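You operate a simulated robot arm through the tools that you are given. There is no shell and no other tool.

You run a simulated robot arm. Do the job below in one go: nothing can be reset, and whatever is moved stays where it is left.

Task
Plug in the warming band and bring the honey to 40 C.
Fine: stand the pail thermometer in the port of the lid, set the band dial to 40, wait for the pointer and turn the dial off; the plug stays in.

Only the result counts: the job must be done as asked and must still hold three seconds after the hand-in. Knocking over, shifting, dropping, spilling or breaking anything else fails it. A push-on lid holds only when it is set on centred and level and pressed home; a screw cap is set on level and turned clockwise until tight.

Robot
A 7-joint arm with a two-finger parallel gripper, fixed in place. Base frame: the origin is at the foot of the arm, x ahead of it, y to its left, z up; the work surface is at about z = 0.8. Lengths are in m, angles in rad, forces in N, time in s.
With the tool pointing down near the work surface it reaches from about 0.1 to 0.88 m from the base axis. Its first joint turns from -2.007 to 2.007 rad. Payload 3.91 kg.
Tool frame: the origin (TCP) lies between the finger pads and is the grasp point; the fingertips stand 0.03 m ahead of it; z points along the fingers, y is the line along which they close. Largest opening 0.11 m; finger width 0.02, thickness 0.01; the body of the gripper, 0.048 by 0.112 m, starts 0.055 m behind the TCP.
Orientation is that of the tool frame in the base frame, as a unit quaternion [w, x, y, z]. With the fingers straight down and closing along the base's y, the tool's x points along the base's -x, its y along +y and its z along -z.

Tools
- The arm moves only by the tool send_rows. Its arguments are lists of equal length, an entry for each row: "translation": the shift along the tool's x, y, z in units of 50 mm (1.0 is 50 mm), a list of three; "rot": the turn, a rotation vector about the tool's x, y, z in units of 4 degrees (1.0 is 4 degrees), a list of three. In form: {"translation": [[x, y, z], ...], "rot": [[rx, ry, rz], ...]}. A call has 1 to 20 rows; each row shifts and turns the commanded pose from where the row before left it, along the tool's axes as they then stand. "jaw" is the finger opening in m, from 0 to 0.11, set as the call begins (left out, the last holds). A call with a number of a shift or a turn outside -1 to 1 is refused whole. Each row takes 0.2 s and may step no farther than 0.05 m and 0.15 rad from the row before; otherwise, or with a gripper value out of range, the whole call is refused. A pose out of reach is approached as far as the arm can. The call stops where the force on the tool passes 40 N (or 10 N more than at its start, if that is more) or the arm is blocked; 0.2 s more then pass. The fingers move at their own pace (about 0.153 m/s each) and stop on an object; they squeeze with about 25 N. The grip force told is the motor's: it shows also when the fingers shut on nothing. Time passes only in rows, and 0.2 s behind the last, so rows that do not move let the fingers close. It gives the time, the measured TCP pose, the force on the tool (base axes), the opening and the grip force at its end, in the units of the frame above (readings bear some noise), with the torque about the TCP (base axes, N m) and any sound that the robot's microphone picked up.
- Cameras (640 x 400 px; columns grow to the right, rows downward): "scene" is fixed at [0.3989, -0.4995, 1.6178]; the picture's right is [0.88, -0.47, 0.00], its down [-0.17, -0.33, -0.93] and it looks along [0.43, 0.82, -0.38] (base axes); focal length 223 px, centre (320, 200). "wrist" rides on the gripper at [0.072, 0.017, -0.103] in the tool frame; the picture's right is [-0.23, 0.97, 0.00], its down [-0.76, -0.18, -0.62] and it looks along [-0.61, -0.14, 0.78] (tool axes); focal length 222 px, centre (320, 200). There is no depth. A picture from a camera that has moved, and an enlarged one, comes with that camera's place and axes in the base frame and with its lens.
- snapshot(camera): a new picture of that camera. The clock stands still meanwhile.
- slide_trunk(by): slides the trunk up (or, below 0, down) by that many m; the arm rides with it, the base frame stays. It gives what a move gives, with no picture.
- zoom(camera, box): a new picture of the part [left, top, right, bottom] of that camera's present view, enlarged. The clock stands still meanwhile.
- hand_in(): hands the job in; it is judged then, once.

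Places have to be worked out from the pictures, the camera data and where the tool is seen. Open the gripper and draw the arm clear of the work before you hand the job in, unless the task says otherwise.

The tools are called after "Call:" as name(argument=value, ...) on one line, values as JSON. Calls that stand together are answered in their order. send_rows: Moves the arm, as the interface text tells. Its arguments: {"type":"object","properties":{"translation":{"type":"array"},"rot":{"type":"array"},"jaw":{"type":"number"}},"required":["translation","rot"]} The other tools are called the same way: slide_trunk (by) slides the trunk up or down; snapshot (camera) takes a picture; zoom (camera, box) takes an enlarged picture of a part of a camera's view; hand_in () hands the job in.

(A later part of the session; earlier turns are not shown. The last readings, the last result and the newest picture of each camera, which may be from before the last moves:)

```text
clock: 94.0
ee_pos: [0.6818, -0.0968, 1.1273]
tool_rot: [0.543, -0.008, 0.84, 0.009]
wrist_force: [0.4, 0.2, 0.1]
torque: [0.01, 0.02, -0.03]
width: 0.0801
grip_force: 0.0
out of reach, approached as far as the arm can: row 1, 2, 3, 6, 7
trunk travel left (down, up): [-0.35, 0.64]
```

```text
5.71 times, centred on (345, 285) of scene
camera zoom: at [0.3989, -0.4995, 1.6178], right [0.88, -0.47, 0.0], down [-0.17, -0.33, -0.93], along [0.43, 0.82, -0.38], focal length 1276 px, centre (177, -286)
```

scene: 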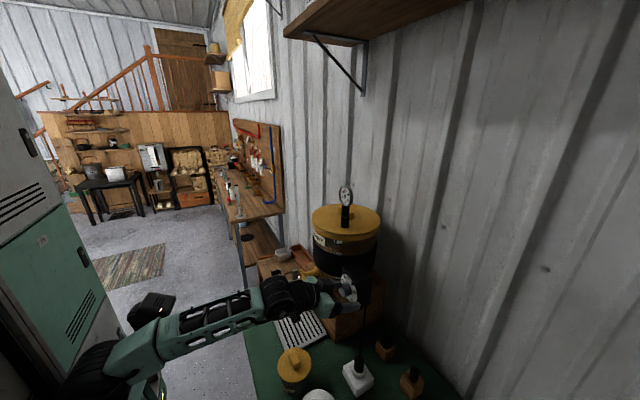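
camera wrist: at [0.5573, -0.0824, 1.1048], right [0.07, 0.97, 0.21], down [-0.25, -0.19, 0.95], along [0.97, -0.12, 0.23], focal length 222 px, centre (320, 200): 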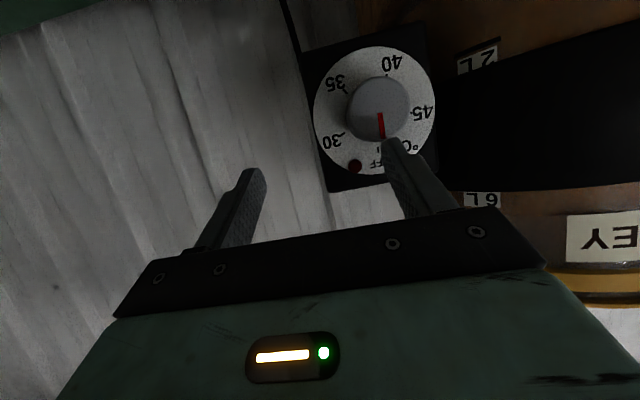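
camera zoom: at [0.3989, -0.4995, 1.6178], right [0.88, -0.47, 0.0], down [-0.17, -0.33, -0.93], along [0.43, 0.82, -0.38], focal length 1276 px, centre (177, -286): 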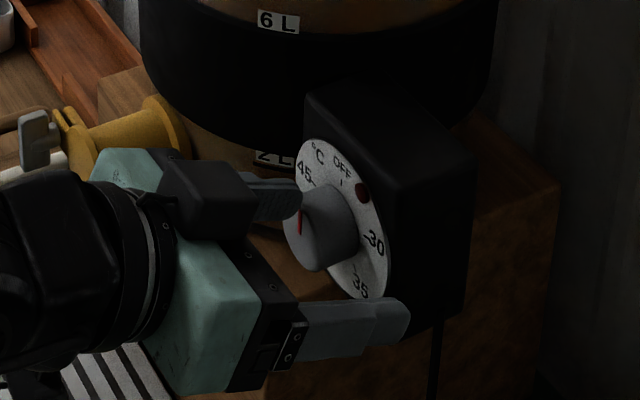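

The frontal view confirms the scale: 0°, 70°, 140°, 210° and 280° for OFF, 30, 35, 40 and 45, with the knob centre at y ≈ -0.0505, z ≈ 1.090. The forearm is now too level to come closer, so I'll raise the trunk 0.17 to get a sloping forearm.

Call:
slide_trunk(by=0.17)

Call:
send_rows(translation=[[0, -0.6, 0], [0, -0.6, 0], [0, 0, 0], [0, 0, 0], [0, 0, 0], [0, 0, 0], [0, 0, 0], [0, 0, 0], [0, 0, 0]], rot=[[0, 0, 0], [0, 0, 0], [0, -0.86, 0], [0, -0.86, 0], [0, -0.86, 0], [0, -0.86, 0], [0, -0.86, 0], [0, -0.86, 0], [0, -0.86, 0]])

Call:
snapshot(camera="scene")

```text
clock: 95.9
ee_pos: [0.6835, -0.097, 1.2978]
tool_rot: [0.541, -0.009, 0.841, 0.009]
wrist_force: [0.7, 0.4, -0.2]
torque: [-0.01, 0.0, 0.02]
width: 0.0799
grip_force: 0.0
trunk travel left (down, up): [-0.52, 0.47]
```

```text
clock: 97.9
ee_pos: [0.6886, -0.151, 1.2943]
tool_rot: [0.658, -0.016, 0.752, 0.021]
wrist_force: [0.0, 0.1, -0.9]
torque: [0.02, -0.01, 0.01]
width: 0.0801
grip_force: 0.2
out of reach, approached as far as the arm can: row 8
trunk travel left (down, up): [-0.52, 0.47]
```

```text
taken
```

scene: 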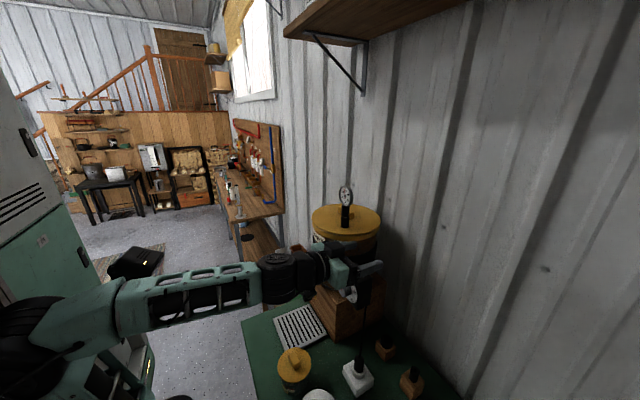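

Here the tool lines up with the forearm, and the arm struggles close to that singularity. With the trunk nearly fully down the forearm would rise steeply and the wrist bend comfortably, so I'll raise the hand 0.25 and lower the trunk in stages.

Call:
send_rows(translation=[[-0.98, 0.01, -0.13], [-0.98, 0.01, -0.13], [-0.98, 0.01, -0.13], [-0.98, 0.01, -0.13], [-0.98, 0.01, -0.13]], rot=[[0, 0, 0], [0, 0, 0], [0, 0, 0], [0, 0, 0], [0, 0, 0]])

Call:
slide_trunk(by=-0.3)

Call:
snapshot(camera="scene")

```text
clock: 99.1
ee_pos: [0.6736, -0.1537, 1.5423]
tool_rot: [0.675, -0.013, 0.737, 0.019]
wrist_force: [-0.5, 0.0, 1.2]
torque: [-0.01, -0.01, 0.01]
width: 0.0801
grip_force: 0.1
trunk travel left (down, up): [-0.52, 0.47]
```

```text
clock: 102.1
ee_pos: [0.673, -0.1545, 1.2432]
tool_rot: [0.675, -0.013, 0.737, 0.018]
wrist_force: [-0.4, 0.6, 0.5]
torque: [0.01, 0.01, 0.01]
width: 0.0801
grip_force: 0.0
trunk travel left (down, up): [-0.22, 0.77]
```

```text
taken
```

scene: 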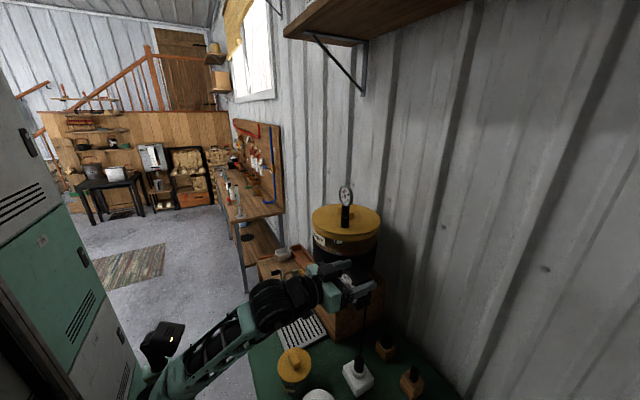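

The forearm now rises towards the hand. I'll raise the hand another 0.15 and lower the trunk 0.2 more for a clear wrist bend.

Call:
send_rows(translation=[[-0.99, 0.0, -0.09], [-0.99, 0.0, -0.09], [-0.99, 0.0, -0.09]], rot=[[0, 0, 0], [0, 0, 0], [0, 0, 0]])

Call:
slide_trunk(by=-0.2)

Call:
snapshot(camera="scene")

```text
clock: 102.9
ee_pos: [0.6712, -0.1571, 1.3046]
tool_rot: [0.675, -0.014, 0.737, 0.019]
wrist_force: [0.6, 0.6, -0.1]
torque: [-0.04, 0.02, 0.02]
width: 0.08
grip_force: 0.0
out of reach, approached as far as the arm can: row 2, 3
trunk travel left (down, up): [-0.22, 0.77]
```

```text
clock: 105.1
ee_pos: [0.672, -0.1559, 1.1048]
tool_rot: [0.675, -0.014, 0.737, 0.019]
wrist_force: [-0.6, -0.3, 0.8]
torque: [-0.01, -0.04, -0.01]
width: 0.0798
grip_force: 0.1
trunk travel left (down, up): [-0.02, 0.97]
```

```text
taken
```

scene: 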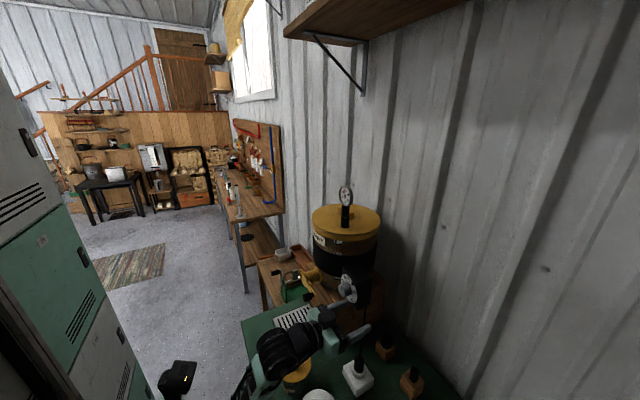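

The arm is now nearly straight, so I'll raise the trunk 0.08 for some elbow bend and then level the tool.

Call:
slide_trunk(by=0.08)

Call:
send_rows(translation=[[0, 0, 0], [0, 0, 0], [0, 0, 0]], rot=[[0.2, -0.44, 0.17], [0.2, -0.44, 0.17], [0.2, -0.44, 0.17]])

Call:
snapshot(camera="scene")

Call:
snapshot(camera="wrist")

```text
clock: 106.2
ee_pos: [0.6722, -0.1564, 1.1853]
tool_rot: [0.675, -0.013, 0.737, 0.018]
wrist_force: [0.5, 0.9, 0.0]
torque: [0.05, -0.02, -0.01]
width: 0.0802
grip_force: 0.1
trunk travel left (down, up): [-0.1, 0.89]
```

```text
clock: 107.0
ee_pos: [0.6722, -0.1553, 1.1846]
tool_rot: [0.708, 0.015, 0.705, 0.016]
wrist_force: [-0.7, 0.2, 0.6]
torque: [0.0, 0.01, 0.01]
width: 0.0797
grip_force: 0.0
trunk travel left (down, up): [-0.1, 0.89]
```

```text
taken
```

scene: 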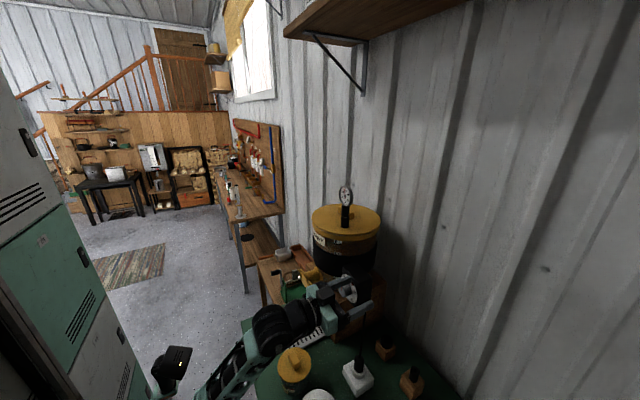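

```text
taken
camera wrist: at [0.5682, -0.1347, 1.1141], right [0.0, 0.96, 0.27], down [-0.63, -0.21, 0.75], along [0.78, -0.17, 0.6], focal length 222 px, centre (320, 200)
```

wrist: 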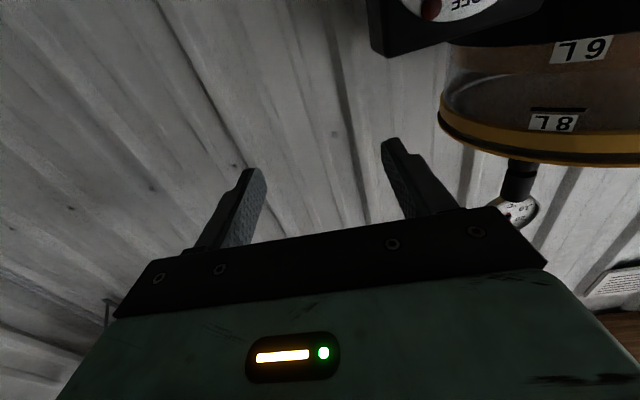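

The tool is level now and the arm moves freely. The valve's black knob near (0.628, 0.017, 1.047) limits which rolls are safe around the dial, so I'll work in the range -155° to -85°, turning the knob in three 70° strokes. First I roll to about -155° here in free space.

Call:
send_rows(translation=[[0, 0, 0], [0, 0, 0], [0, 0, 0], [0, 0, 0], [0, 0, 0], [0, 0, 0], [0, 0, 0], [0, 0, 0], [0, 0, 0], [0, 0, 0], [0, 0, 0], [0, 0, 0], [0, 0, 0], [0, 0, 0], [0, 0, 0], [0, 0, 0], [0, 0, 0], [0, 0, 0], [0, 0, 0], [0, 0, 0]], rot=[[0, 0, -0.984], [0, 0, -0.984], [0, 0, -0.984], [0, 0, -0.984], [0, 0, -0.984], [0, 0, -0.984], [0, 0, -0.984], [0, 0, -0.984], [0, 0, -0.984], [0, 0, -0.984], [0, 0, -0.984], [0, 0, -0.984], [0, 0, -0.984], [0, 0, -0.984], [0, 0, -0.984], [0, 0, -0.984], [0, 0, -0.984], [0, 0, -0.984], [0, 0, -0.984], [0, 0, -0.984]])

Call:
send_rows(translation=[[0, 0, 0], [0, 0, 0], [0, 0, 0], [0, 0, 0], [0, 0, 0], [0, 0, 0], [0, 0, 0], [0, 0, 0], [0, 0, 0], [0, 0, 0], [0, 0, 0], [0, 0, 0], [0, 0, 0], [0, 0, 0], [0, 0, 0], [0, 0, 0], [0, 0, 0], [0, 0, 0], [0, 0, 0], [0, 0, 0]], rot=[[0, 0, -0.984], [0, 0, -0.984], [0, 0, -0.984], [0, 0, -0.984], [0, 0, -0.984], [0, 0, -0.984], [0, 0, -0.984], [0, 0, -0.984], [0, 0, -0.984], [0, 0, -0.984], [0, 0, -0.984], [0, 0, -0.984], [0, 0, -0.984], [0, 0, -0.984], [0, 0, -0.984], [0, 0, -0.984], [0, 0, -0.984], [0, 0, -0.984], [0, 0, -0.984], [0, 0, -0.984]])

Call:
snapshot(camera="wrist")

Call:
snapshot(camera="scene")

```text
clock: 111.2
ee_pos: [0.6724, -0.1562, 1.1859]
tool_rot: [0.557, -0.437, 0.554, -0.438]
wrist_force: [-1.1, -1.2, 0.0]
torque: [0.0, 0.0, -0.01]
width: 0.0798
grip_force: 0.0
trunk travel left (down, up): [-0.1, 0.89]
```

```text
clock: 115.4
ee_pos: [0.6733, -0.1571, 1.1857]
tool_rot: [-0.153, 0.689, -0.151, 0.692]
wrist_force: [-0.2, 1.0, 0.0]
torque: [0.04, 0.0, -0.03]
width: 0.08
grip_force: 0.1
trunk travel left (down, up): [-0.1, 0.89]
```

```text
taken
camera wrist: at [0.5681, -0.201, 1.2444], right [0.0, -0.79, -0.61], down [-0.62, 0.48, -0.62], along [0.78, 0.38, -0.49], focal length 222 px, centre (320, 200)
```

wrist: 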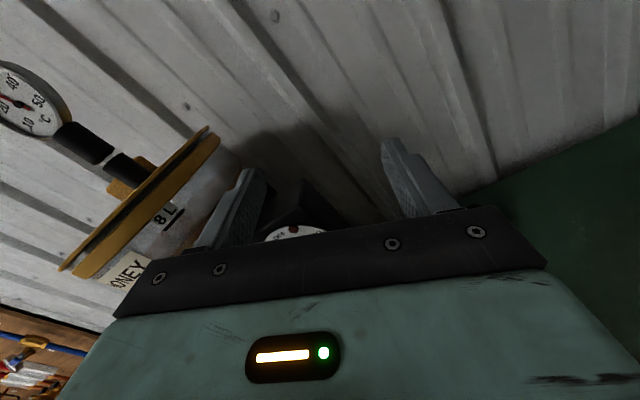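

```text
taken
```

scene: 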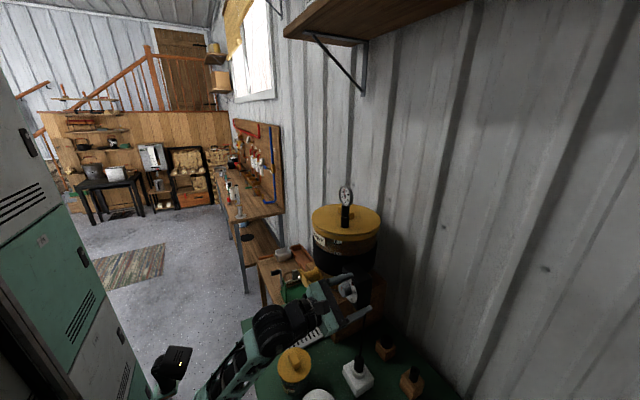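

The roll is at -155° with the tool level. I'll bring the hand in front of the knob, with the TCP at (0.645, -0.0505, 1.090) and about 40 mm of clearance.

Call:
send_rows(translation=[[0, 0, -0.52], [-0.877, -0.361, 0], [-0.877, -0.361, 0], [-0.876, -0.362, 0]], rot=[[0, 0, 0], [0, 0, 0], [0, 0, 0], [0, 0, 0]])

Call:
snapshot(camera="wrist")

Call:
zoom(camera="scene", box=[300, 250, 390, 320])

```text
clock: 116.4
ee_pos: [0.6473, -0.049, 1.089]
tool_rot: [-0.153, 0.689, -0.151, 0.692]
wrist_force: [-0.1, 0.1, 0.0]
torque: [-0.01, 0.01, -0.04]
width: 0.08
grip_force: 0.0
trunk travel left (down, up): [-0.1, 0.89]
```

```text
taken
camera wrist: at [0.5427, -0.0942, 1.1482], right [0.0, -0.79, -0.62], down [-0.62, 0.48, -0.62], along [0.78, 0.38, -0.49], focal length 222 px, centre (320, 200)
```

wrist: 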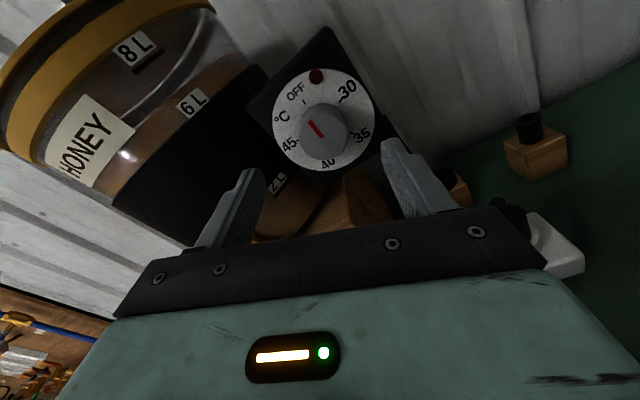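

```text
5.71 times, centred on (345, 285) of scene
camera zoom: at [0.3989, -0.4995, 1.6178], right [0.88, -0.47, 0.0], down [-0.17, -0.33, -0.93], along [0.43, 0.82, -0.38], focal length 1276 px, centre (177, -286)
```

zoom: 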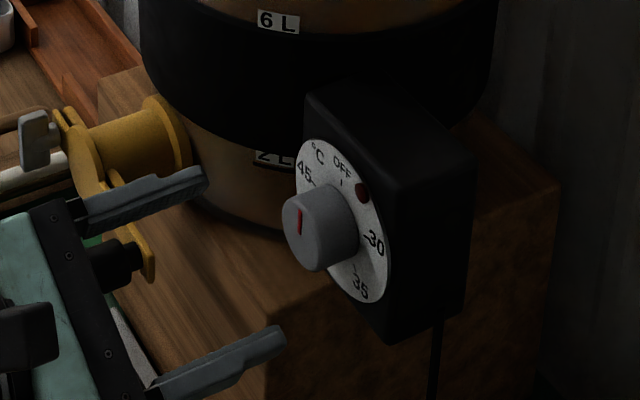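

The dial is in full frontal view and the valve is clear of the hand. I'll enlarge the wrist view to check how well the tool axis lines up with the knob.

Call:
zoom(camera="wrist", box=[260, 60, 390, 180])

```text
3.33 times, centred on (325, 120) of wrist
camera zoom: at [0.5427, -0.0942, 1.1482], right [0.0, -0.79, -0.62], down [-0.62, 0.48, -0.62], along [0.78, 0.38, -0.49], focal length 740 px, centre (303, 467)
```

zoom: 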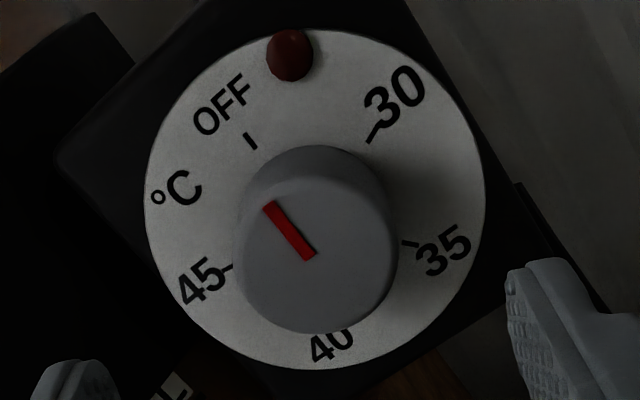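

The knob centre comes out at y ≈ -0.0515, z ≈ 1.090, so the hand needs to shift 3 mm in -y. I'll correct that and advance 51 mm so that the fingertips end about 10 mm short of the dial plate, then close on the knob.

Call:
send_rows(translation=[[0.025, 0.054, 0.3], [0, 0, 0.4], [0, 0, 0.325]], rot=[[0, 0, 0], [0, 0, 0], [0, 0, 0]])

Call:
zoom(camera="scene", box=[310, 260, 380, 315])

Call:
zoom(camera="wrist", box=[230, 100, 410, 230])

```text
clock: 117.2
ee_pos: [0.6978, -0.055, 1.0898]
tool_rot: [-0.151, 0.689, -0.151, 0.692]
wrist_force: [-0.7, -0.6, 0.2]
torque: [0.04, 0.0, 0.0]
width: 0.0799
grip_force: 0.0
trunk travel left (down, up): [-0.1, 0.89]
```

```text
7.27 times, centred on (345, 288) of scene
camera zoom: at [0.3989, -0.4995, 1.6178], right [0.88, -0.47, 0.0], down [-0.17, -0.33, -0.93], along [0.43, 0.82, -0.38], focal length 1625 px, centre (138, -436)
```

zoom: 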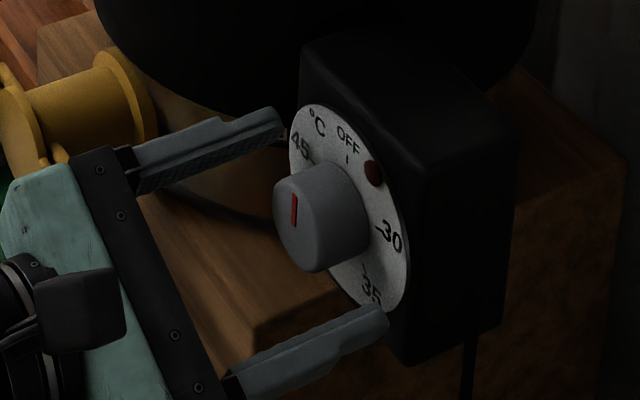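

```text
3.08 times, centred on (320, 165) of wrist
camera zoom: at [0.594, -0.0991, 1.1483], right [0.0, -0.79, -0.62], down [-0.62, 0.48, -0.62], along [0.78, 0.38, -0.49], focal length 684 px, centre (320, 308)
```

zoom: 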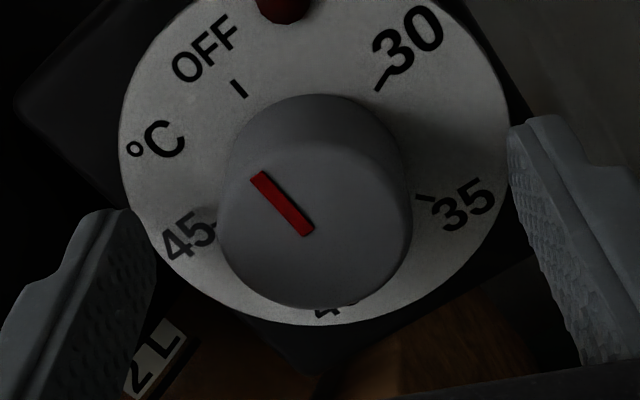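

The fingers straddle the knob symmetrically. I'll close the jaw on it.

Call:
send_rows(translation=[[0, 0, 0], [0, 0, 0], [0, 0, 0]], rot=[[0, 0, 0], [0, 0, 0], [0, 0, 0]], jaw=0.0)

Call:
zoom(camera="wrist", box=[230, 100, 410, 230])

```text
clock: 118.0
ee_pos: [0.6992, -0.0527, 1.0892]
tool_rot: [-0.154, 0.689, -0.151, 0.692]
wrist_force: [8.1, 5.9, 7.3]
torque: [-0.01, 0.01, -0.22]
width: 0.0396
grip_force: 44.9
trunk travel left (down, up): [-0.1, 0.89]
```

```text
3.08 times, centred on (320, 165) of wrist
camera zoom: at [0.594, -0.0982, 1.1486], right [0.0, -0.79, -0.62], down [-0.62, 0.48, -0.62], along [0.78, 0.38, -0.49], focal length 684 px, centre (320, 308)
```

zoom: 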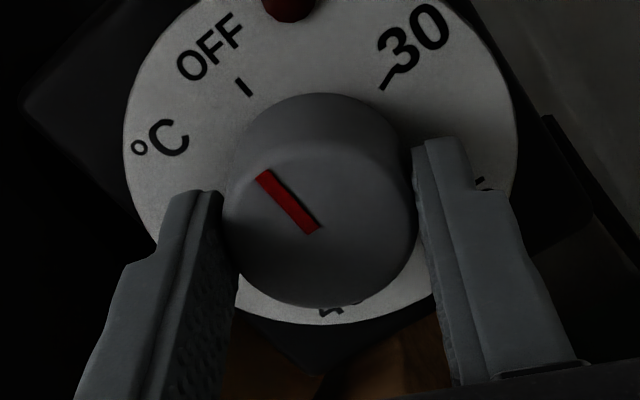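

The knob is gripped at 39.6 mm. I'll turn it clockwise 35° first and check that it follows.

Call:
send_rows(translation=[[0, 0, 0], [0, 0, 0], [0, 0, 0], [0, 0, 0], [0, 0, 0], [0, 0, 0], [0, 0, 0], [0, 0, 0], [0, 0, 0]], rot=[[0, 0, 0.972], [0, 0, 0.972], [0, 0, 0.972], [0, 0, 0.972], [0, 0, 0.972], [0, 0, 0.972], [0, 0, 0.972], [0, 0, 0.972], [0, 0, 0.972]])

Call:
zoom(camera="wrist", box=[230, 60, 410, 230])

Call:
zoom(camera="scene", box=[310, 260, 380, 315])

```text
clock: 120.2
ee_pos: [0.699, -0.0527, 1.0902]
tool_rot: [-0.356, 0.61, -0.351, 0.615]
wrist_force: [13.1, 7.0, 10.4]
torque: [0.03, 0.3, -0.32]
width: 0.0397
grip_force: 44.8
trunk travel left (down, up): [-0.1, 0.89]
stopped in row 9: the force on the tool passed its limit at 40 N (the readings are from after the stop); the commanded pose is now the measured one
```

```text
2.35 times, centred on (320, 145) of wrist
camera zoom: at [0.5942, -0.1239, 1.1111], right [0.01, -0.29, -0.96], down [-0.62, 0.75, -0.23], along [0.78, 0.6, -0.17], focal length 523 px, centre (320, 329)
```

zoom: 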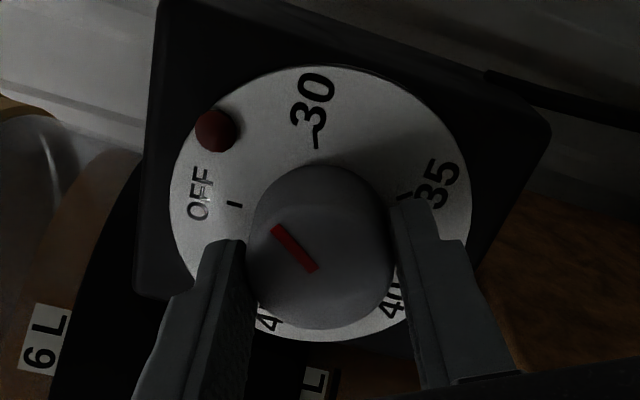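

```text
7.27 times, centred on (345, 288) of scene
camera zoom: at [0.3989, -0.4995, 1.6178], right [0.88, -0.47, 0.0], down [-0.17, -0.33, -0.93], along [0.43, 0.82, -0.38], focal length 1625 px, centre (138, -436)
```

zoom: 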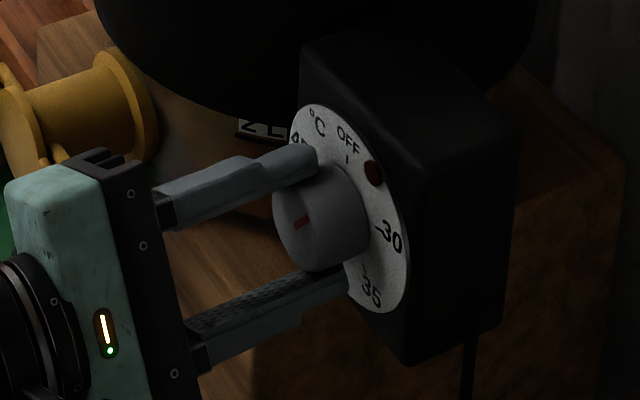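

The knob turned 35° with the hand (the red mark moved with it), but side force built up because the hand axis is slightly off the knob axis. The residual force points +y, +z and +x, so I'll shift the hand a few mm that way to relax it.

Call:
send_rows(translation=[[0, -0.05, 0.04], [0, 0, 0]], rot=[[0, 0, 0], [0, 0, 0]])

```text
clock: 120.8
ee_pos: [0.6996, -0.0529, 1.091]
tool_rot: [-0.352, 0.614, -0.354, 0.611]
wrist_force: [-27.6, -2.4, -19.0]
torque: [0.0, -0.37, -0.45]
width: 0.0397
grip_force: 45.0
trunk travel left (down, up): [-0.1, 0.89]
stopped in row 2: the force on the tool passed its limit at 46 N (the readings are from after the stop); the commanded pose is now the measured one
```

That overshot: the gripped contact is very stiff, about 20 N per mm. The commanded pose has been reset to the measured one, so I'll check what force remains at rest.

Call:
send_rows(translation=[[0, 0, 0], [0, 0, 0]], rot=[[0, 0, 0], [0, 0, 0]])

```text
clock: 121.5
ee_pos: [0.6995, -0.0532, 1.0905]
tool_rot: [-0.352, 0.614, -0.354, 0.611]
wrist_force: [-19.1, -2.4, -11.7]
torque: [0.01, -0.19, 0.01]
width: 0.0395
grip_force: 44.7
trunk travel left (down, up): [-0.1, 0.89]
stopped in row 2: the force on the tool passed its limit at 45 N (the readings are from after the stop); the commanded pose is now the measured one
```

The stress persists, so I'll open the jaw to release it and re-centre on the knob axis, which the readings and the face view put at y ≈ -0.053, z ≈ 1.0912.

Call:
send_rows(translation=[[0, 0, 0], [0, 0, 0]], rot=[[0, 0, 0], [0, 0, 0]], jaw=0.055)

Call:
zoom(camera="wrist", box=[230, 60, 410, 230])

Call:
zoom(camera="scene", box=[330, 265, 370, 305])

```text
clock: 122.1
ee_pos: [0.6984, -0.0529, 1.0898]
tool_rot: [-0.353, 0.614, -0.354, 0.611]
wrist_force: [-0.3, -0.1, 0.1]
torque: [-0.03, 0.02, -0.04]
width: 0.055
grip_force: 0.1
trunk travel left (down, up): [-0.1, 0.89]
```

```text
2.35 times, centred on (320, 145) of wrist
camera zoom: at [0.5955, -0.123, 1.1123], right [0.0, -0.29, -0.96], down [-0.62, 0.75, -0.23], along [0.78, 0.6, -0.18], focal length 523 px, centre (320, 329)
```

zoom: 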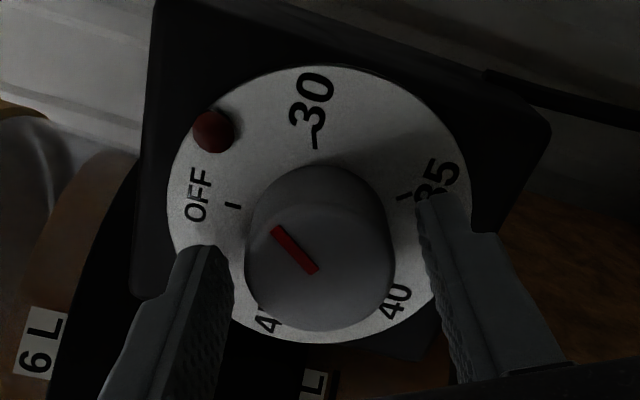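

```text
10.00 times, centred on (350, 285) of scene
camera zoom: at [0.3989, -0.4995, 1.6178], right [0.88, -0.47, 0.0], down [-0.17, -0.33, -0.93], along [0.43, 0.82, -0.38], focal length 2234 px, centre (20, -650)
```

zoom: 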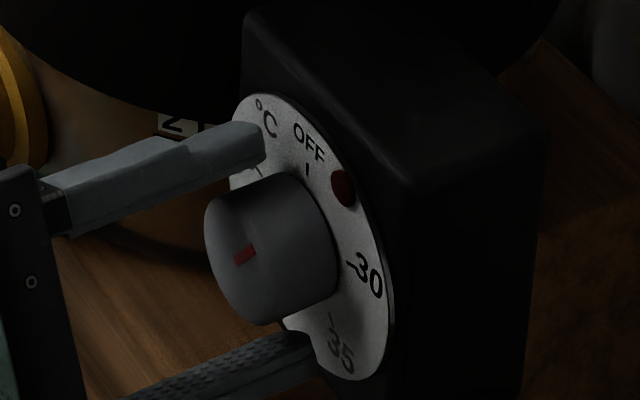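

The stress is gone and the knob stayed at about 35°. I'll correct the centring by 1 mm, grip again and turn another 35° in this same range.

Call:
send_rows(translation=[[0.022, 0.006, 0], [0, 0, 0]], rot=[[0, 0, 0], [0, 0, 0]])

Call:
send_rows(translation=[[0, 0, 0], [0, 0, 0], [0, 0, 0]], rot=[[0, 0, 0], [0, 0, 0], [0, 0, 0]], jaw=0.036)

```text
clock: 122.7
ee_pos: [0.6988, -0.0547, 1.0888]
tool_rot: [-0.353, 0.613, -0.354, 0.611]
wrist_force: [0.2, 0.2, -0.9]
torque: [0.0, 0.03, 0.01]
width: 0.0548
grip_force: 0.1
trunk travel left (down, up): [-0.1, 0.89]
```

```text
clock: 123.5
ee_pos: [0.6995, -0.0533, 1.0909]
tool_rot: [-0.353, 0.613, -0.354, 0.612]
wrist_force: [5.3, 1.4, 4.9]
torque: [-0.02, -0.64, 0.45]
width: 0.0397
grip_force: 45.0
trunk travel left (down, up): [-0.1, 0.89]
```

The grip closed with only about 5 N of side force. Now I turn a further 35° clockwise.

Call:
send_rows(translation=[[0, 0, 0], [0, 0, 0], [0, 0, 0], [0, 0, 0], [0, 0, 0], [0, 0, 0], [0, 0, 0], [0, 0, 0], [0, 0, 0]], rot=[[0, 0, 0.972], [0, 0, 0.972], [0, 0, 0.972], [0, 0, 0.972], [0, 0, 0.972], [0, 0, 0.972], [0, 0, 0.972], [0, 0, 0.972], [0, 0, 0.972]])

Call:
zoom(camera="wrist", box=[230, 60, 410, 230])

```text
clock: 125.5
ee_pos: [0.6992, -0.0544, 1.0893]
tool_rot: [0.52, -0.478, 0.523, -0.477]
wrist_force: [0.4, 3.0, 1.7]
torque: [-0.02, -0.42, 0.2]
width: 0.0393
grip_force: 45.1
trunk travel left (down, up): [-0.1, 0.89]
```

```text
2.35 times, centred on (320, 145) of wrist
camera zoom: at [0.5953, -0.1236, 1.0677], right [0.0, 0.31, -0.95], down [-0.62, 0.74, 0.25], along [0.78, 0.59, 0.19], focal length 523 px, centre (320, 329)
```

zoom: 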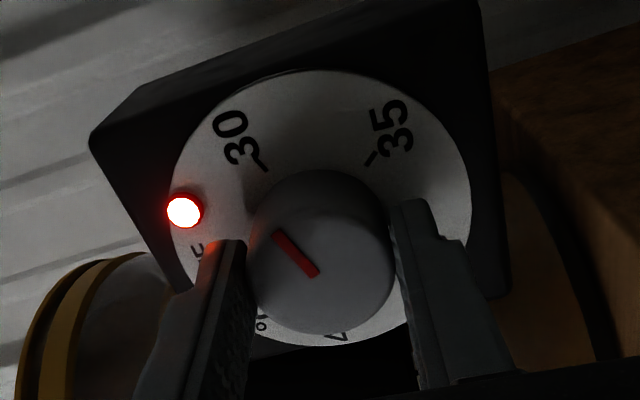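

The lamp lit up, so the plug is live, and the side force is low now. I'll open the jaw, roll back 70° around the knob and grip again.

Call:
send_rows(translation=[[0, 0, 0], [0, 0, 0], [0, 0, 0], [0, 0, 0], [0, 0, 0], [0, 0, 0], [0, 0, 0], [0, 0, 0], [0, 0, 0], [0, 0, 0], [0, 0, 0], [0, 0, 0], [0, 0, 0], [0, 0, 0], [0, 0, 0], [0, 0, 0], [0, 0, 0], [0, 0, 0], [0, 0, 0], [0, 0, 0]], rot=[[0, 0, 0], [0, 0, 0], [0, 0, -0.972], [0, 0, -0.972], [0, 0, -0.972], [0, 0, -0.972], [0, 0, -0.972], [0, 0, -0.972], [0, 0, -0.972], [0, 0, -0.972], [0, 0, -0.972], [0, 0, -0.972], [0, 0, -0.972], [0, 0, -0.972], [0, 0, -0.972], [0, 0, -0.972], [0, 0, -0.972], [0, 0, -0.972], [0, 0, -0.972], [0, 0, -0.972]], jaw=0.055)

Call:
send_rows(translation=[[0, 0, 0], [0, 0, 0], [0, 0, 0]], rot=[[0, 0, 0], [0, 0, 0], [0, 0, 0]], jaw=0.036)

Call:
zoom(camera="wrist", box=[230, 60, 410, 230])

```text
clock: 129.7
ee_pos: [0.6989, -0.0539, 1.0909]
tool_rot: [-0.152, 0.691, -0.153, 0.689]
wrist_force: [0.3, 0.2, -0.1]
torque: [0.01, 0.03, -0.03]
width: 0.0549
grip_force: 0.0
trunk travel left (down, up): [-0.1, 0.89]
```

```text
clock: 130.5
ee_pos: [0.6992, -0.0521, 1.0897]
tool_rot: [-0.153, 0.691, -0.153, 0.69]
wrist_force: [3.0, 3.1, 3.9]
torque: [0.0, -0.27, 0.63]
width: 0.0395
grip_force: 45.1
trunk travel left (down, up): [-0.1, 0.89]
```

```text
2.35 times, centred on (320, 145) of wrist
camera zoom: at [0.5949, -0.0984, 1.1494], right [0.0, -0.79, -0.62], down [-0.62, 0.48, -0.61], along [0.78, 0.38, -0.49], focal length 523 px, centre (320, 329)
```

zoom: 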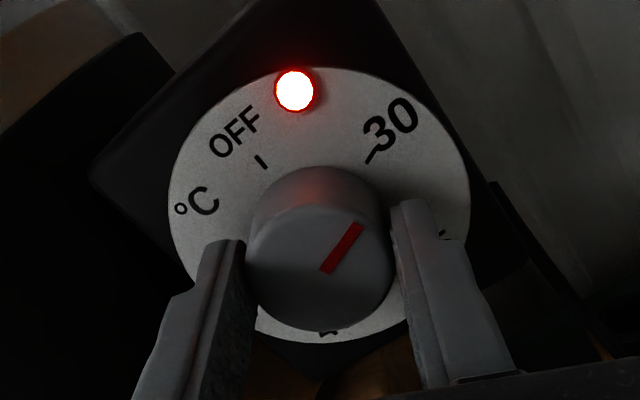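

The mark now points at 30, as expected. Next stroke: 70° clockwise towards 35.

Call:
send_rows(translation=[[0, 0, 0], [0, 0, 0], [0, 0, 0], [0, 0, 0], [0, 0, 0], [0, 0, 0], [0, 0, 0], [0, 0, 0], [0, 0, 0], [0, 0, 0], [0, 0, 0], [0, 0, 0], [0, 0, 0], [0, 0, 0], [0, 0, 0], [0, 0, 0], [0, 0, 0], [0, 0, 0]], rot=[[0, 0, 0.972], [0, 0, 0.972], [0, 0, 0.972], [0, 0, 0.972], [0, 0, 0.972], [0, 0, 0.972], [0, 0, 0.972], [0, 0, 0.972], [0, 0, 0.972], [0, 0, 0.972], [0, 0, 0.972], [0, 0, 0.972], [0, 0, 0.972], [0, 0, 0.972], [0, 0, 0.972], [0, 0, 0.972], [0, 0, 0.972], [0, 0, 0.972]])

Call:
zoom(camera="wrist", box=[230, 60, 410, 230])

Call:
zoom(camera="scene", box=[335, 180, 360, 210])

```text
clock: 134.3
ee_pos: [0.6998, -0.0534, 1.0902]
tool_rot: [0.52, -0.478, 0.523, -0.477]
wrist_force: [-18.4, 5.9, -12.0]
torque: [0.01, -0.44, 0.7]
width: 0.0395
grip_force: 45.0
trunk travel left (down, up): [-0.1, 0.89]
```

```text
2.35 times, centred on (320, 145) of wrist
camera zoom: at [0.5946, -0.123, 1.0679], right [0.0, 0.31, -0.95], down [-0.62, 0.74, 0.25], along [0.78, 0.59, 0.19], focal length 523 px, centre (320, 329)
```

zoom: 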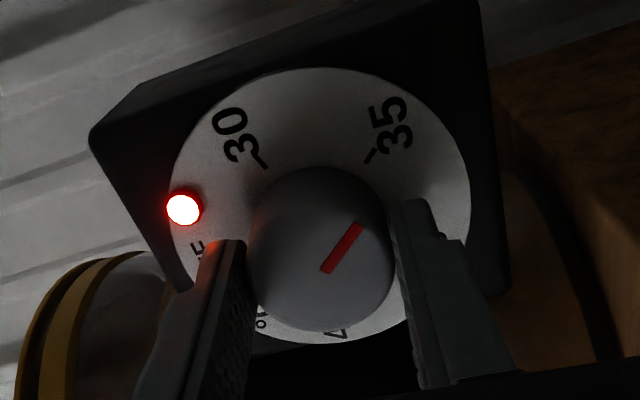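

```text
13.33 times, centred on (348, 195) of scene
camera zoom: at [0.3989, -0.4995, 1.6178], right [0.88, -0.47, 0.0], down [-0.17, -0.33, -0.93], along [0.43, 0.82, -0.38], focal length 2978 px, centre (-47, 267)
```

zoom: 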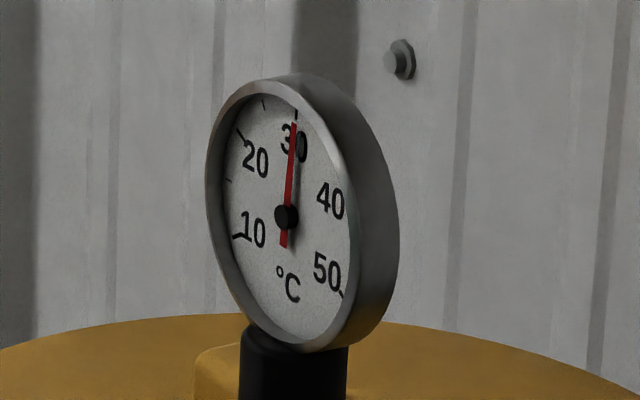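

The mark points at 35 and the honey is warming (about 30 now). One more cycle: open, roll back 70°, grip and turn the last 70° to 40.

Call:
send_rows(translation=[[0, 0, 0], [0, 0, 0], [0, 0, 0], [0, 0, 0], [0, 0, 0], [0, 0, 0], [0, 0, 0], [0, 0, 0], [0, 0, 0], [0, 0, 0], [0, 0, 0], [0, 0, 0], [0, 0, 0], [0, 0, 0], [0, 0, 0], [0, 0, 0], [0, 0, 0], [0, 0, 0], [0, 0, 0], [0, 0, 0]], rot=[[0, 0, 0], [0, 0, 0], [0, 0, -0.972], [0, 0, -0.972], [0, 0, -0.972], [0, 0, -0.972], [0, 0, -0.972], [0, 0, -0.972], [0, 0, -0.972], [0, 0, -0.972], [0, 0, -0.972], [0, 0, -0.972], [0, 0, -0.972], [0, 0, -0.972], [0, 0, -0.972], [0, 0, -0.972], [0, 0, -0.972], [0, 0, -0.972], [0, 0, -0.972], [0, 0, -0.972]], jaw=0.055)

Call:
send_rows(translation=[[0, 0, 0], [0, 0, 0], [0, 0, 0]], rot=[[0, 0, 0], [0, 0, 0], [0, 0, 0]], jaw=0.036)

Call:
zoom(camera="wrist", box=[230, 60, 410, 230])

```text
clock: 138.5
ee_pos: [0.6989, -0.0534, 1.091]
tool_rot: [-0.152, 0.691, -0.153, 0.69]
wrist_force: [0.6, -0.5, 0.3]
torque: [0.01, 0.0, 0.0]
width: 0.0549
grip_force: 0.1
trunk travel left (down, up): [-0.1, 0.89]
```

```text
clock: 139.3
ee_pos: [0.6993, -0.053, 1.0899]
tool_rot: [-0.154, 0.691, -0.154, 0.689]
wrist_force: [4.3, 4.9, 4.0]
torque: [0.01, -0.41, 0.64]
width: 0.0396
grip_force: 45.4
trunk travel left (down, up): [-0.1, 0.89]
```

```text
2.35 times, centred on (320, 145) of wrist
camera zoom: at [0.5951, -0.0986, 1.1498], right [0.0, -0.79, -0.62], down [-0.62, 0.48, -0.61], along [0.78, 0.39, -0.49], focal length 523 px, centre (320, 329)
```

zoom: 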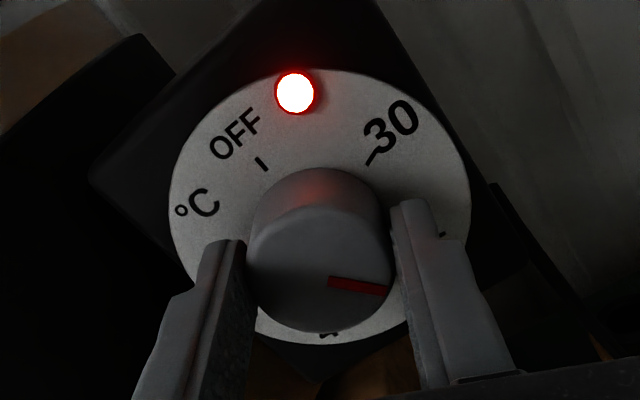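

The mark points at 35. Now the final 70° to 40.

Call:
send_rows(translation=[[0, 0, 0], [0, 0, 0], [0, 0, 0], [0, 0, 0], [0, 0, 0], [0, 0, 0], [0, 0, 0], [0, 0, 0], [0, 0, 0], [0, 0, 0], [0, 0, 0], [0, 0, 0], [0, 0, 0], [0, 0, 0], [0, 0, 0], [0, 0, 0], [0, 0, 0], [0, 0, 0]], rot=[[0, 0, 0.972], [0, 0, 0.972], [0, 0, 0.972], [0, 0, 0.972], [0, 0, 0.972], [0, 0, 0.972], [0, 0, 0.972], [0, 0, 0.972], [0, 0, 0.972], [0, 0, 0.972], [0, 0, 0.972], [0, 0, 0.972], [0, 0, 0.972], [0, 0, 0.972], [0, 0, 0.972], [0, 0, 0.972], [0, 0, 0.972], [0, 0, 0.972]])

Call:
zoom(camera="wrist", box=[230, 60, 410, 230])

Call:
zoom(camera="scene", box=[335, 180, 360, 210])

Call:
zoom(camera="scene", box=[330, 265, 370, 305])

```text
clock: 143.1
ee_pos: [0.6992, -0.0536, 1.0906]
tool_rot: [0.52, -0.477, 0.524, -0.477]
wrist_force: [-10.9, 2.9, -5.7]
torque: [0.02, -0.15, 0.38]
width: 0.0396
grip_force: 45.4
trunk travel left (down, up): [-0.1, 0.89]
```

```text
2.35 times, centred on (320, 145) of wrist
camera zoom: at [0.5948, -0.1234, 1.0678], right [0.0, 0.31, -0.95], down [-0.62, 0.74, 0.25], along [0.78, 0.59, 0.19], focal length 523 px, centre (320, 329)
```

zoom: 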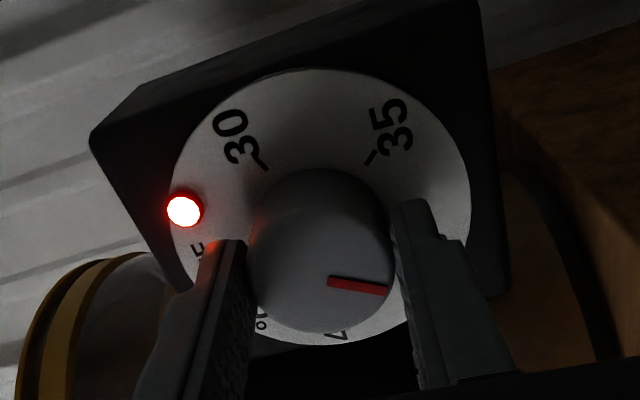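

```text
13.33 times, centred on (348, 195) of scene
camera zoom: at [0.3989, -0.4995, 1.6178], right [0.88, -0.47, 0.0], down [-0.17, -0.33, -0.93], along [0.43, 0.82, -0.38], focal length 2978 px, centre (-47, 267)
```

zoom: 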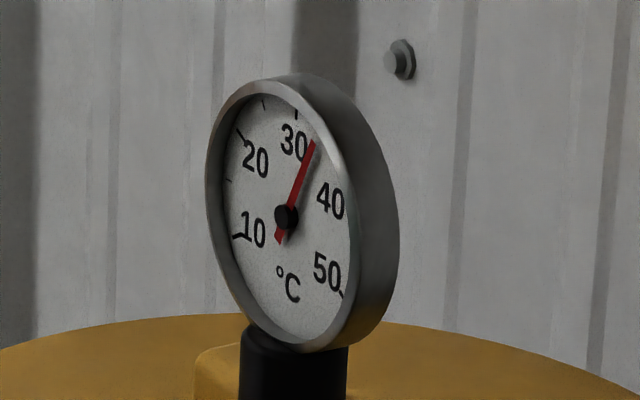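

```text
10.00 times, centred on (350, 285) of scene
camera zoom: at [0.3989, -0.4995, 1.6178], right [0.88, -0.47, 0.0], down [-0.17, -0.33, -0.93], along [0.43, 0.82, -0.38], focal length 2234 px, centre (20, -650)
```

zoom: 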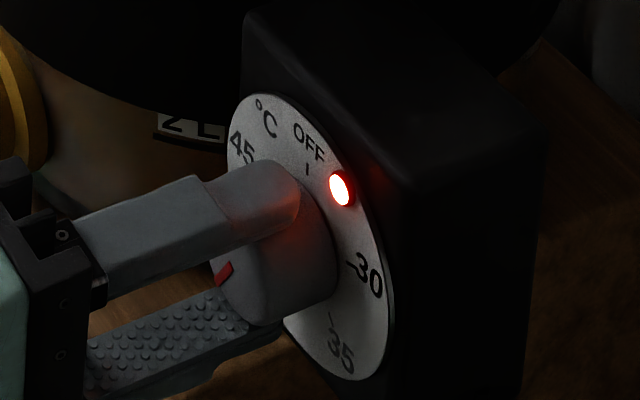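

By the mark's position the dial stands at about 209°, right at 40, the lamp is on and the pointer reads about 34. I'll open the jaw to leave the dial undisturbed and wait in place, watching the pointer.

Call:
send_rows(translation=[[0, 0, 0], [0, 0, 0], [0, 0, 0], [0, 0, 0], [0, 0, 0], [0, 0, 0], [0, 0, 0], [0, 0, 0], [0, 0, 0], [0, 0, 0], [0, 0, 0], [0, 0, 0], [0, 0, 0], [0, 0, 0], [0, 0, 0], [0, 0, 0], [0, 0, 0], [0, 0, 0], [0, 0, 0], [0, 0, 0]], rot=[[0, 0, 0], [0, 0, 0], [0, 0, 0], [0, 0, 0], [0, 0, 0], [0, 0, 0], [0, 0, 0], [0, 0, 0], [0, 0, 0], [0, 0, 0], [0, 0, 0], [0, 0, 0], [0, 0, 0], [0, 0, 0], [0, 0, 0], [0, 0, 0], [0, 0, 0], [0, 0, 0], [0, 0, 0], [0, 0, 0]], jaw=0.055)

Call:
zoom(camera="scene", box=[335, 180, 360, 210])

Call:
zoom(camera="wrist", box=[230, 60, 410, 230])

```text
clock: 147.3
ee_pos: [0.6997, -0.0539, 1.0893]
tool_rot: [0.52, -0.479, 0.522, -0.478]
wrist_force: [-0.3, 0.1, 0.5]
torque: [0.0, 0.01, 0.0]
width: 0.0551
grip_force: 0.1
trunk travel left (down, up): [-0.1, 0.89]
```

```text
13.33 times, centred on (348, 195) of scene
camera zoom: at [0.3989, -0.4995, 1.6178], right [0.88, -0.47, 0.0], down [-0.17, -0.33, -0.93], along [0.43, 0.82, -0.38], focal length 2978 px, centre (-47, 267)
```

zoom: 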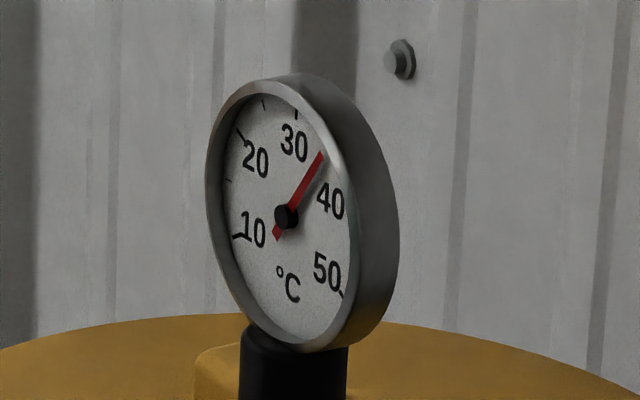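

```text
2.35 times, centred on (320, 145) of wrist
camera zoom: at [0.595, -0.1234, 1.068], right [0.0, 0.31, -0.95], down [-0.62, 0.74, 0.24], along [0.78, 0.59, 0.19], focal length 523 px, centre (320, 329)
```

zoom: 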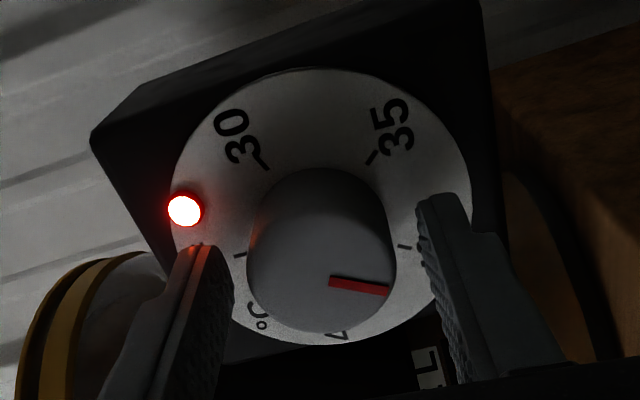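

The pointer is at about 36 and the knob mark lines up with the 40 tick within a few degrees. I'll keep waiting.

Call:
send_rows(translation=[[0, 0, 0], [0, 0, 0], [0, 0, 0], [0, 0, 0], [0, 0, 0], [0, 0, 0], [0, 0, 0], [0, 0, 0], [0, 0, 0], [0, 0, 0], [0, 0, 0], [0, 0, 0], [0, 0, 0], [0, 0, 0], [0, 0, 0], [0, 0, 0], [0, 0, 0], [0, 0, 0], [0, 0, 0], [0, 0, 0]], rot=[[0, 0, 0], [0, 0, 0], [0, 0, 0], [0, 0, 0], [0, 0, 0], [0, 0, 0], [0, 0, 0], [0, 0, 0], [0, 0, 0], [0, 0, 0], [0, 0, 0], [0, 0, 0], [0, 0, 0], [0, 0, 0], [0, 0, 0], [0, 0, 0], [0, 0, 0], [0, 0, 0], [0, 0, 0], [0, 0, 0]])

Call:
zoom(camera="scene", box=[335, 180, 360, 210])

```text
clock: 151.5
ee_pos: [0.6989, -0.0534, 1.0899]
tool_rot: [0.521, -0.478, 0.522, -0.477]
wrist_force: [-1.4, 0.1, -0.4]
torque: [-0.02, 0.02, -0.01]
width: 0.0549
grip_force: 0.1
trunk travel left (down, up): [-0.1, 0.89]
```

```text
13.33 times, centred on (348, 195) of scene
camera zoom: at [0.3989, -0.4995, 1.6178], right [0.88, -0.47, 0.0], down [-0.17, -0.33, -0.93], along [0.43, 0.82, -0.38], focal length 2978 px, centre (-47, 267)
```

zoom: 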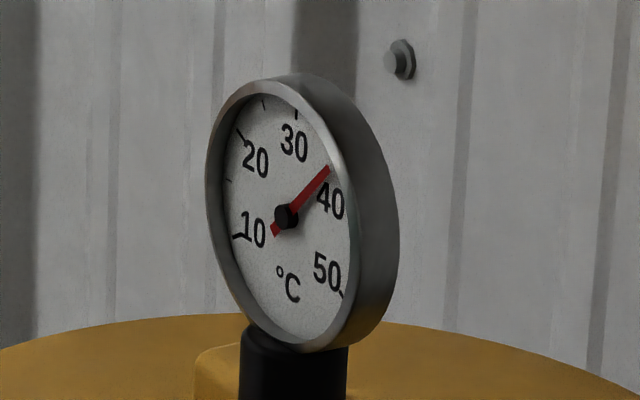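

The pointer is near 38. I'll wait another 4 seconds.

Call:
send_rows(translation=[[0, 0, 0], [0, 0, 0], [0, 0, 0], [0, 0, 0], [0, 0, 0], [0, 0, 0], [0, 0, 0], [0, 0, 0], [0, 0, 0], [0, 0, 0], [0, 0, 0], [0, 0, 0], [0, 0, 0], [0, 0, 0], [0, 0, 0], [0, 0, 0], [0, 0, 0], [0, 0, 0], [0, 0, 0], [0, 0, 0]], rot=[[0, 0, 0], [0, 0, 0], [0, 0, 0], [0, 0, 0], [0, 0, 0], [0, 0, 0], [0, 0, 0], [0, 0, 0], [0, 0, 0], [0, 0, 0], [0, 0, 0], [0, 0, 0], [0, 0, 0], [0, 0, 0], [0, 0, 0], [0, 0, 0], [0, 0, 0], [0, 0, 0], [0, 0, 0], [0, 0, 0]])

Call:
zoom(camera="scene", box=[335, 180, 360, 210])

Call:
zoom(camera="wrist", box=[230, 60, 410, 230])

```text
clock: 155.7
ee_pos: [0.6991, -0.0524, 1.091]
tool_rot: [0.521, -0.478, 0.522, -0.477]
wrist_force: [0.7, 0.2, 1.1]
torque: [0.03, -0.01, -0.04]
width: 0.0548
grip_force: 0.0
trunk travel left (down, up): [-0.1, 0.89]
```

```text
13.33 times, centred on (348, 195) of scene
camera zoom: at [0.3989, -0.4995, 1.6178], right [0.88, -0.47, 0.0], down [-0.17, -0.33, -0.93], along [0.43, 0.82, -0.38], focal length 2978 px, centre (-47, 267)
```

zoom: 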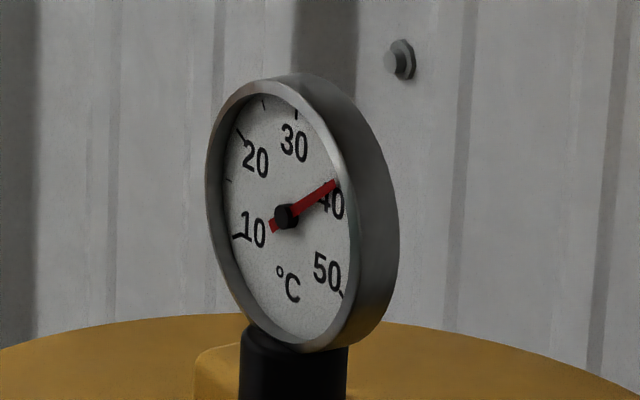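

```text
2.35 times, centred on (320, 145) of wrist
camera zoom: at [0.595, -0.1234, 1.068], right [0.0, 0.31, -0.95], down [-0.62, 0.74, 0.24], along [0.78, 0.59, 0.19], focal length 523 px, centre (320, 329)
```

zoom: 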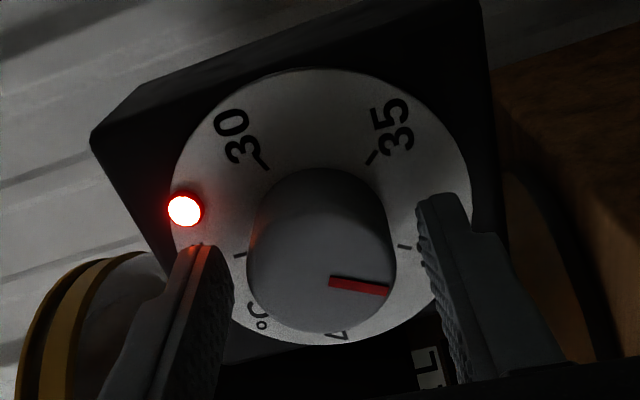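

By interpolation on the scale the pointer is at about 38.5 and rising 0.4 per second. Another 4 seconds.

Call:
send_rows(translation=[[0, 0, 0], [0, 0, 0], [0, 0, 0], [0, 0, 0], [0, 0, 0], [0, 0, 0], [0, 0, 0], [0, 0, 0], [0, 0, 0], [0, 0, 0], [0, 0, 0], [0, 0, 0], [0, 0, 0], [0, 0, 0], [0, 0, 0], [0, 0, 0]], rot=[[0, 0, 0], [0, 0, 0], [0, 0, 0], [0, 0, 0], [0, 0, 0], [0, 0, 0], [0, 0, 0], [0, 0, 0], [0, 0, 0], [0, 0, 0], [0, 0, 0], [0, 0, 0], [0, 0, 0], [0, 0, 0], [0, 0, 0], [0, 0, 0]])

Call:
zoom(camera="scene", box=[335, 180, 360, 210])

Call:
zoom(camera="wrist", box=[230, 60, 410, 230])

```text
clock: 159.1
ee_pos: [0.6995, -0.0541, 1.0898]
tool_rot: [0.52, -0.479, 0.522, -0.477]
wrist_force: [-0.2, 0.0, -0.3]
torque: [0.02, 0.02, -0.02]
width: 0.0547
grip_force: 0.1
trunk travel left (down, up): [-0.1, 0.89]
```

```text
13.33 times, centred on (348, 195) of scene
camera zoom: at [0.3989, -0.4995, 1.6178], right [0.88, -0.47, 0.0], down [-0.17, -0.33, -0.93], along [0.43, 0.82, -0.38], focal length 2978 px, centre (-47, 267)
```

zoom: 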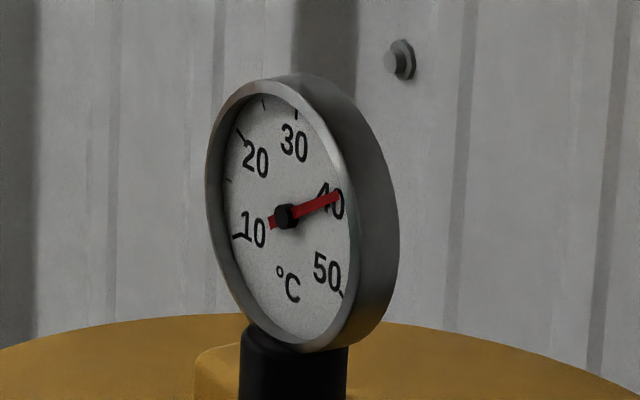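

```text
2.35 times, centred on (320, 145) of wrist
camera zoom: at [0.595, -0.1234, 1.068], right [0.0, 0.31, -0.95], down [-0.62, 0.74, 0.24], along [0.78, 0.59, 0.19], focal length 523 px, centre (320, 329)
```

zoom: 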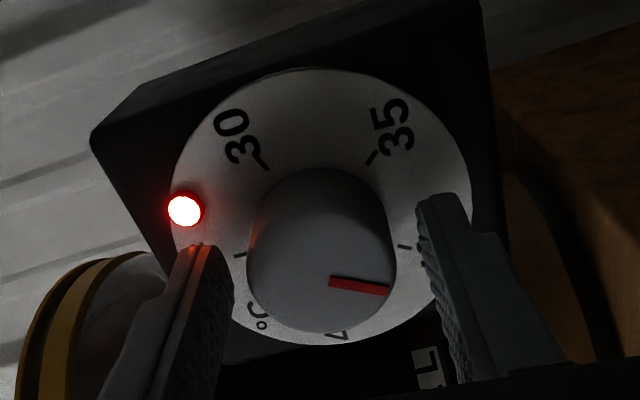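

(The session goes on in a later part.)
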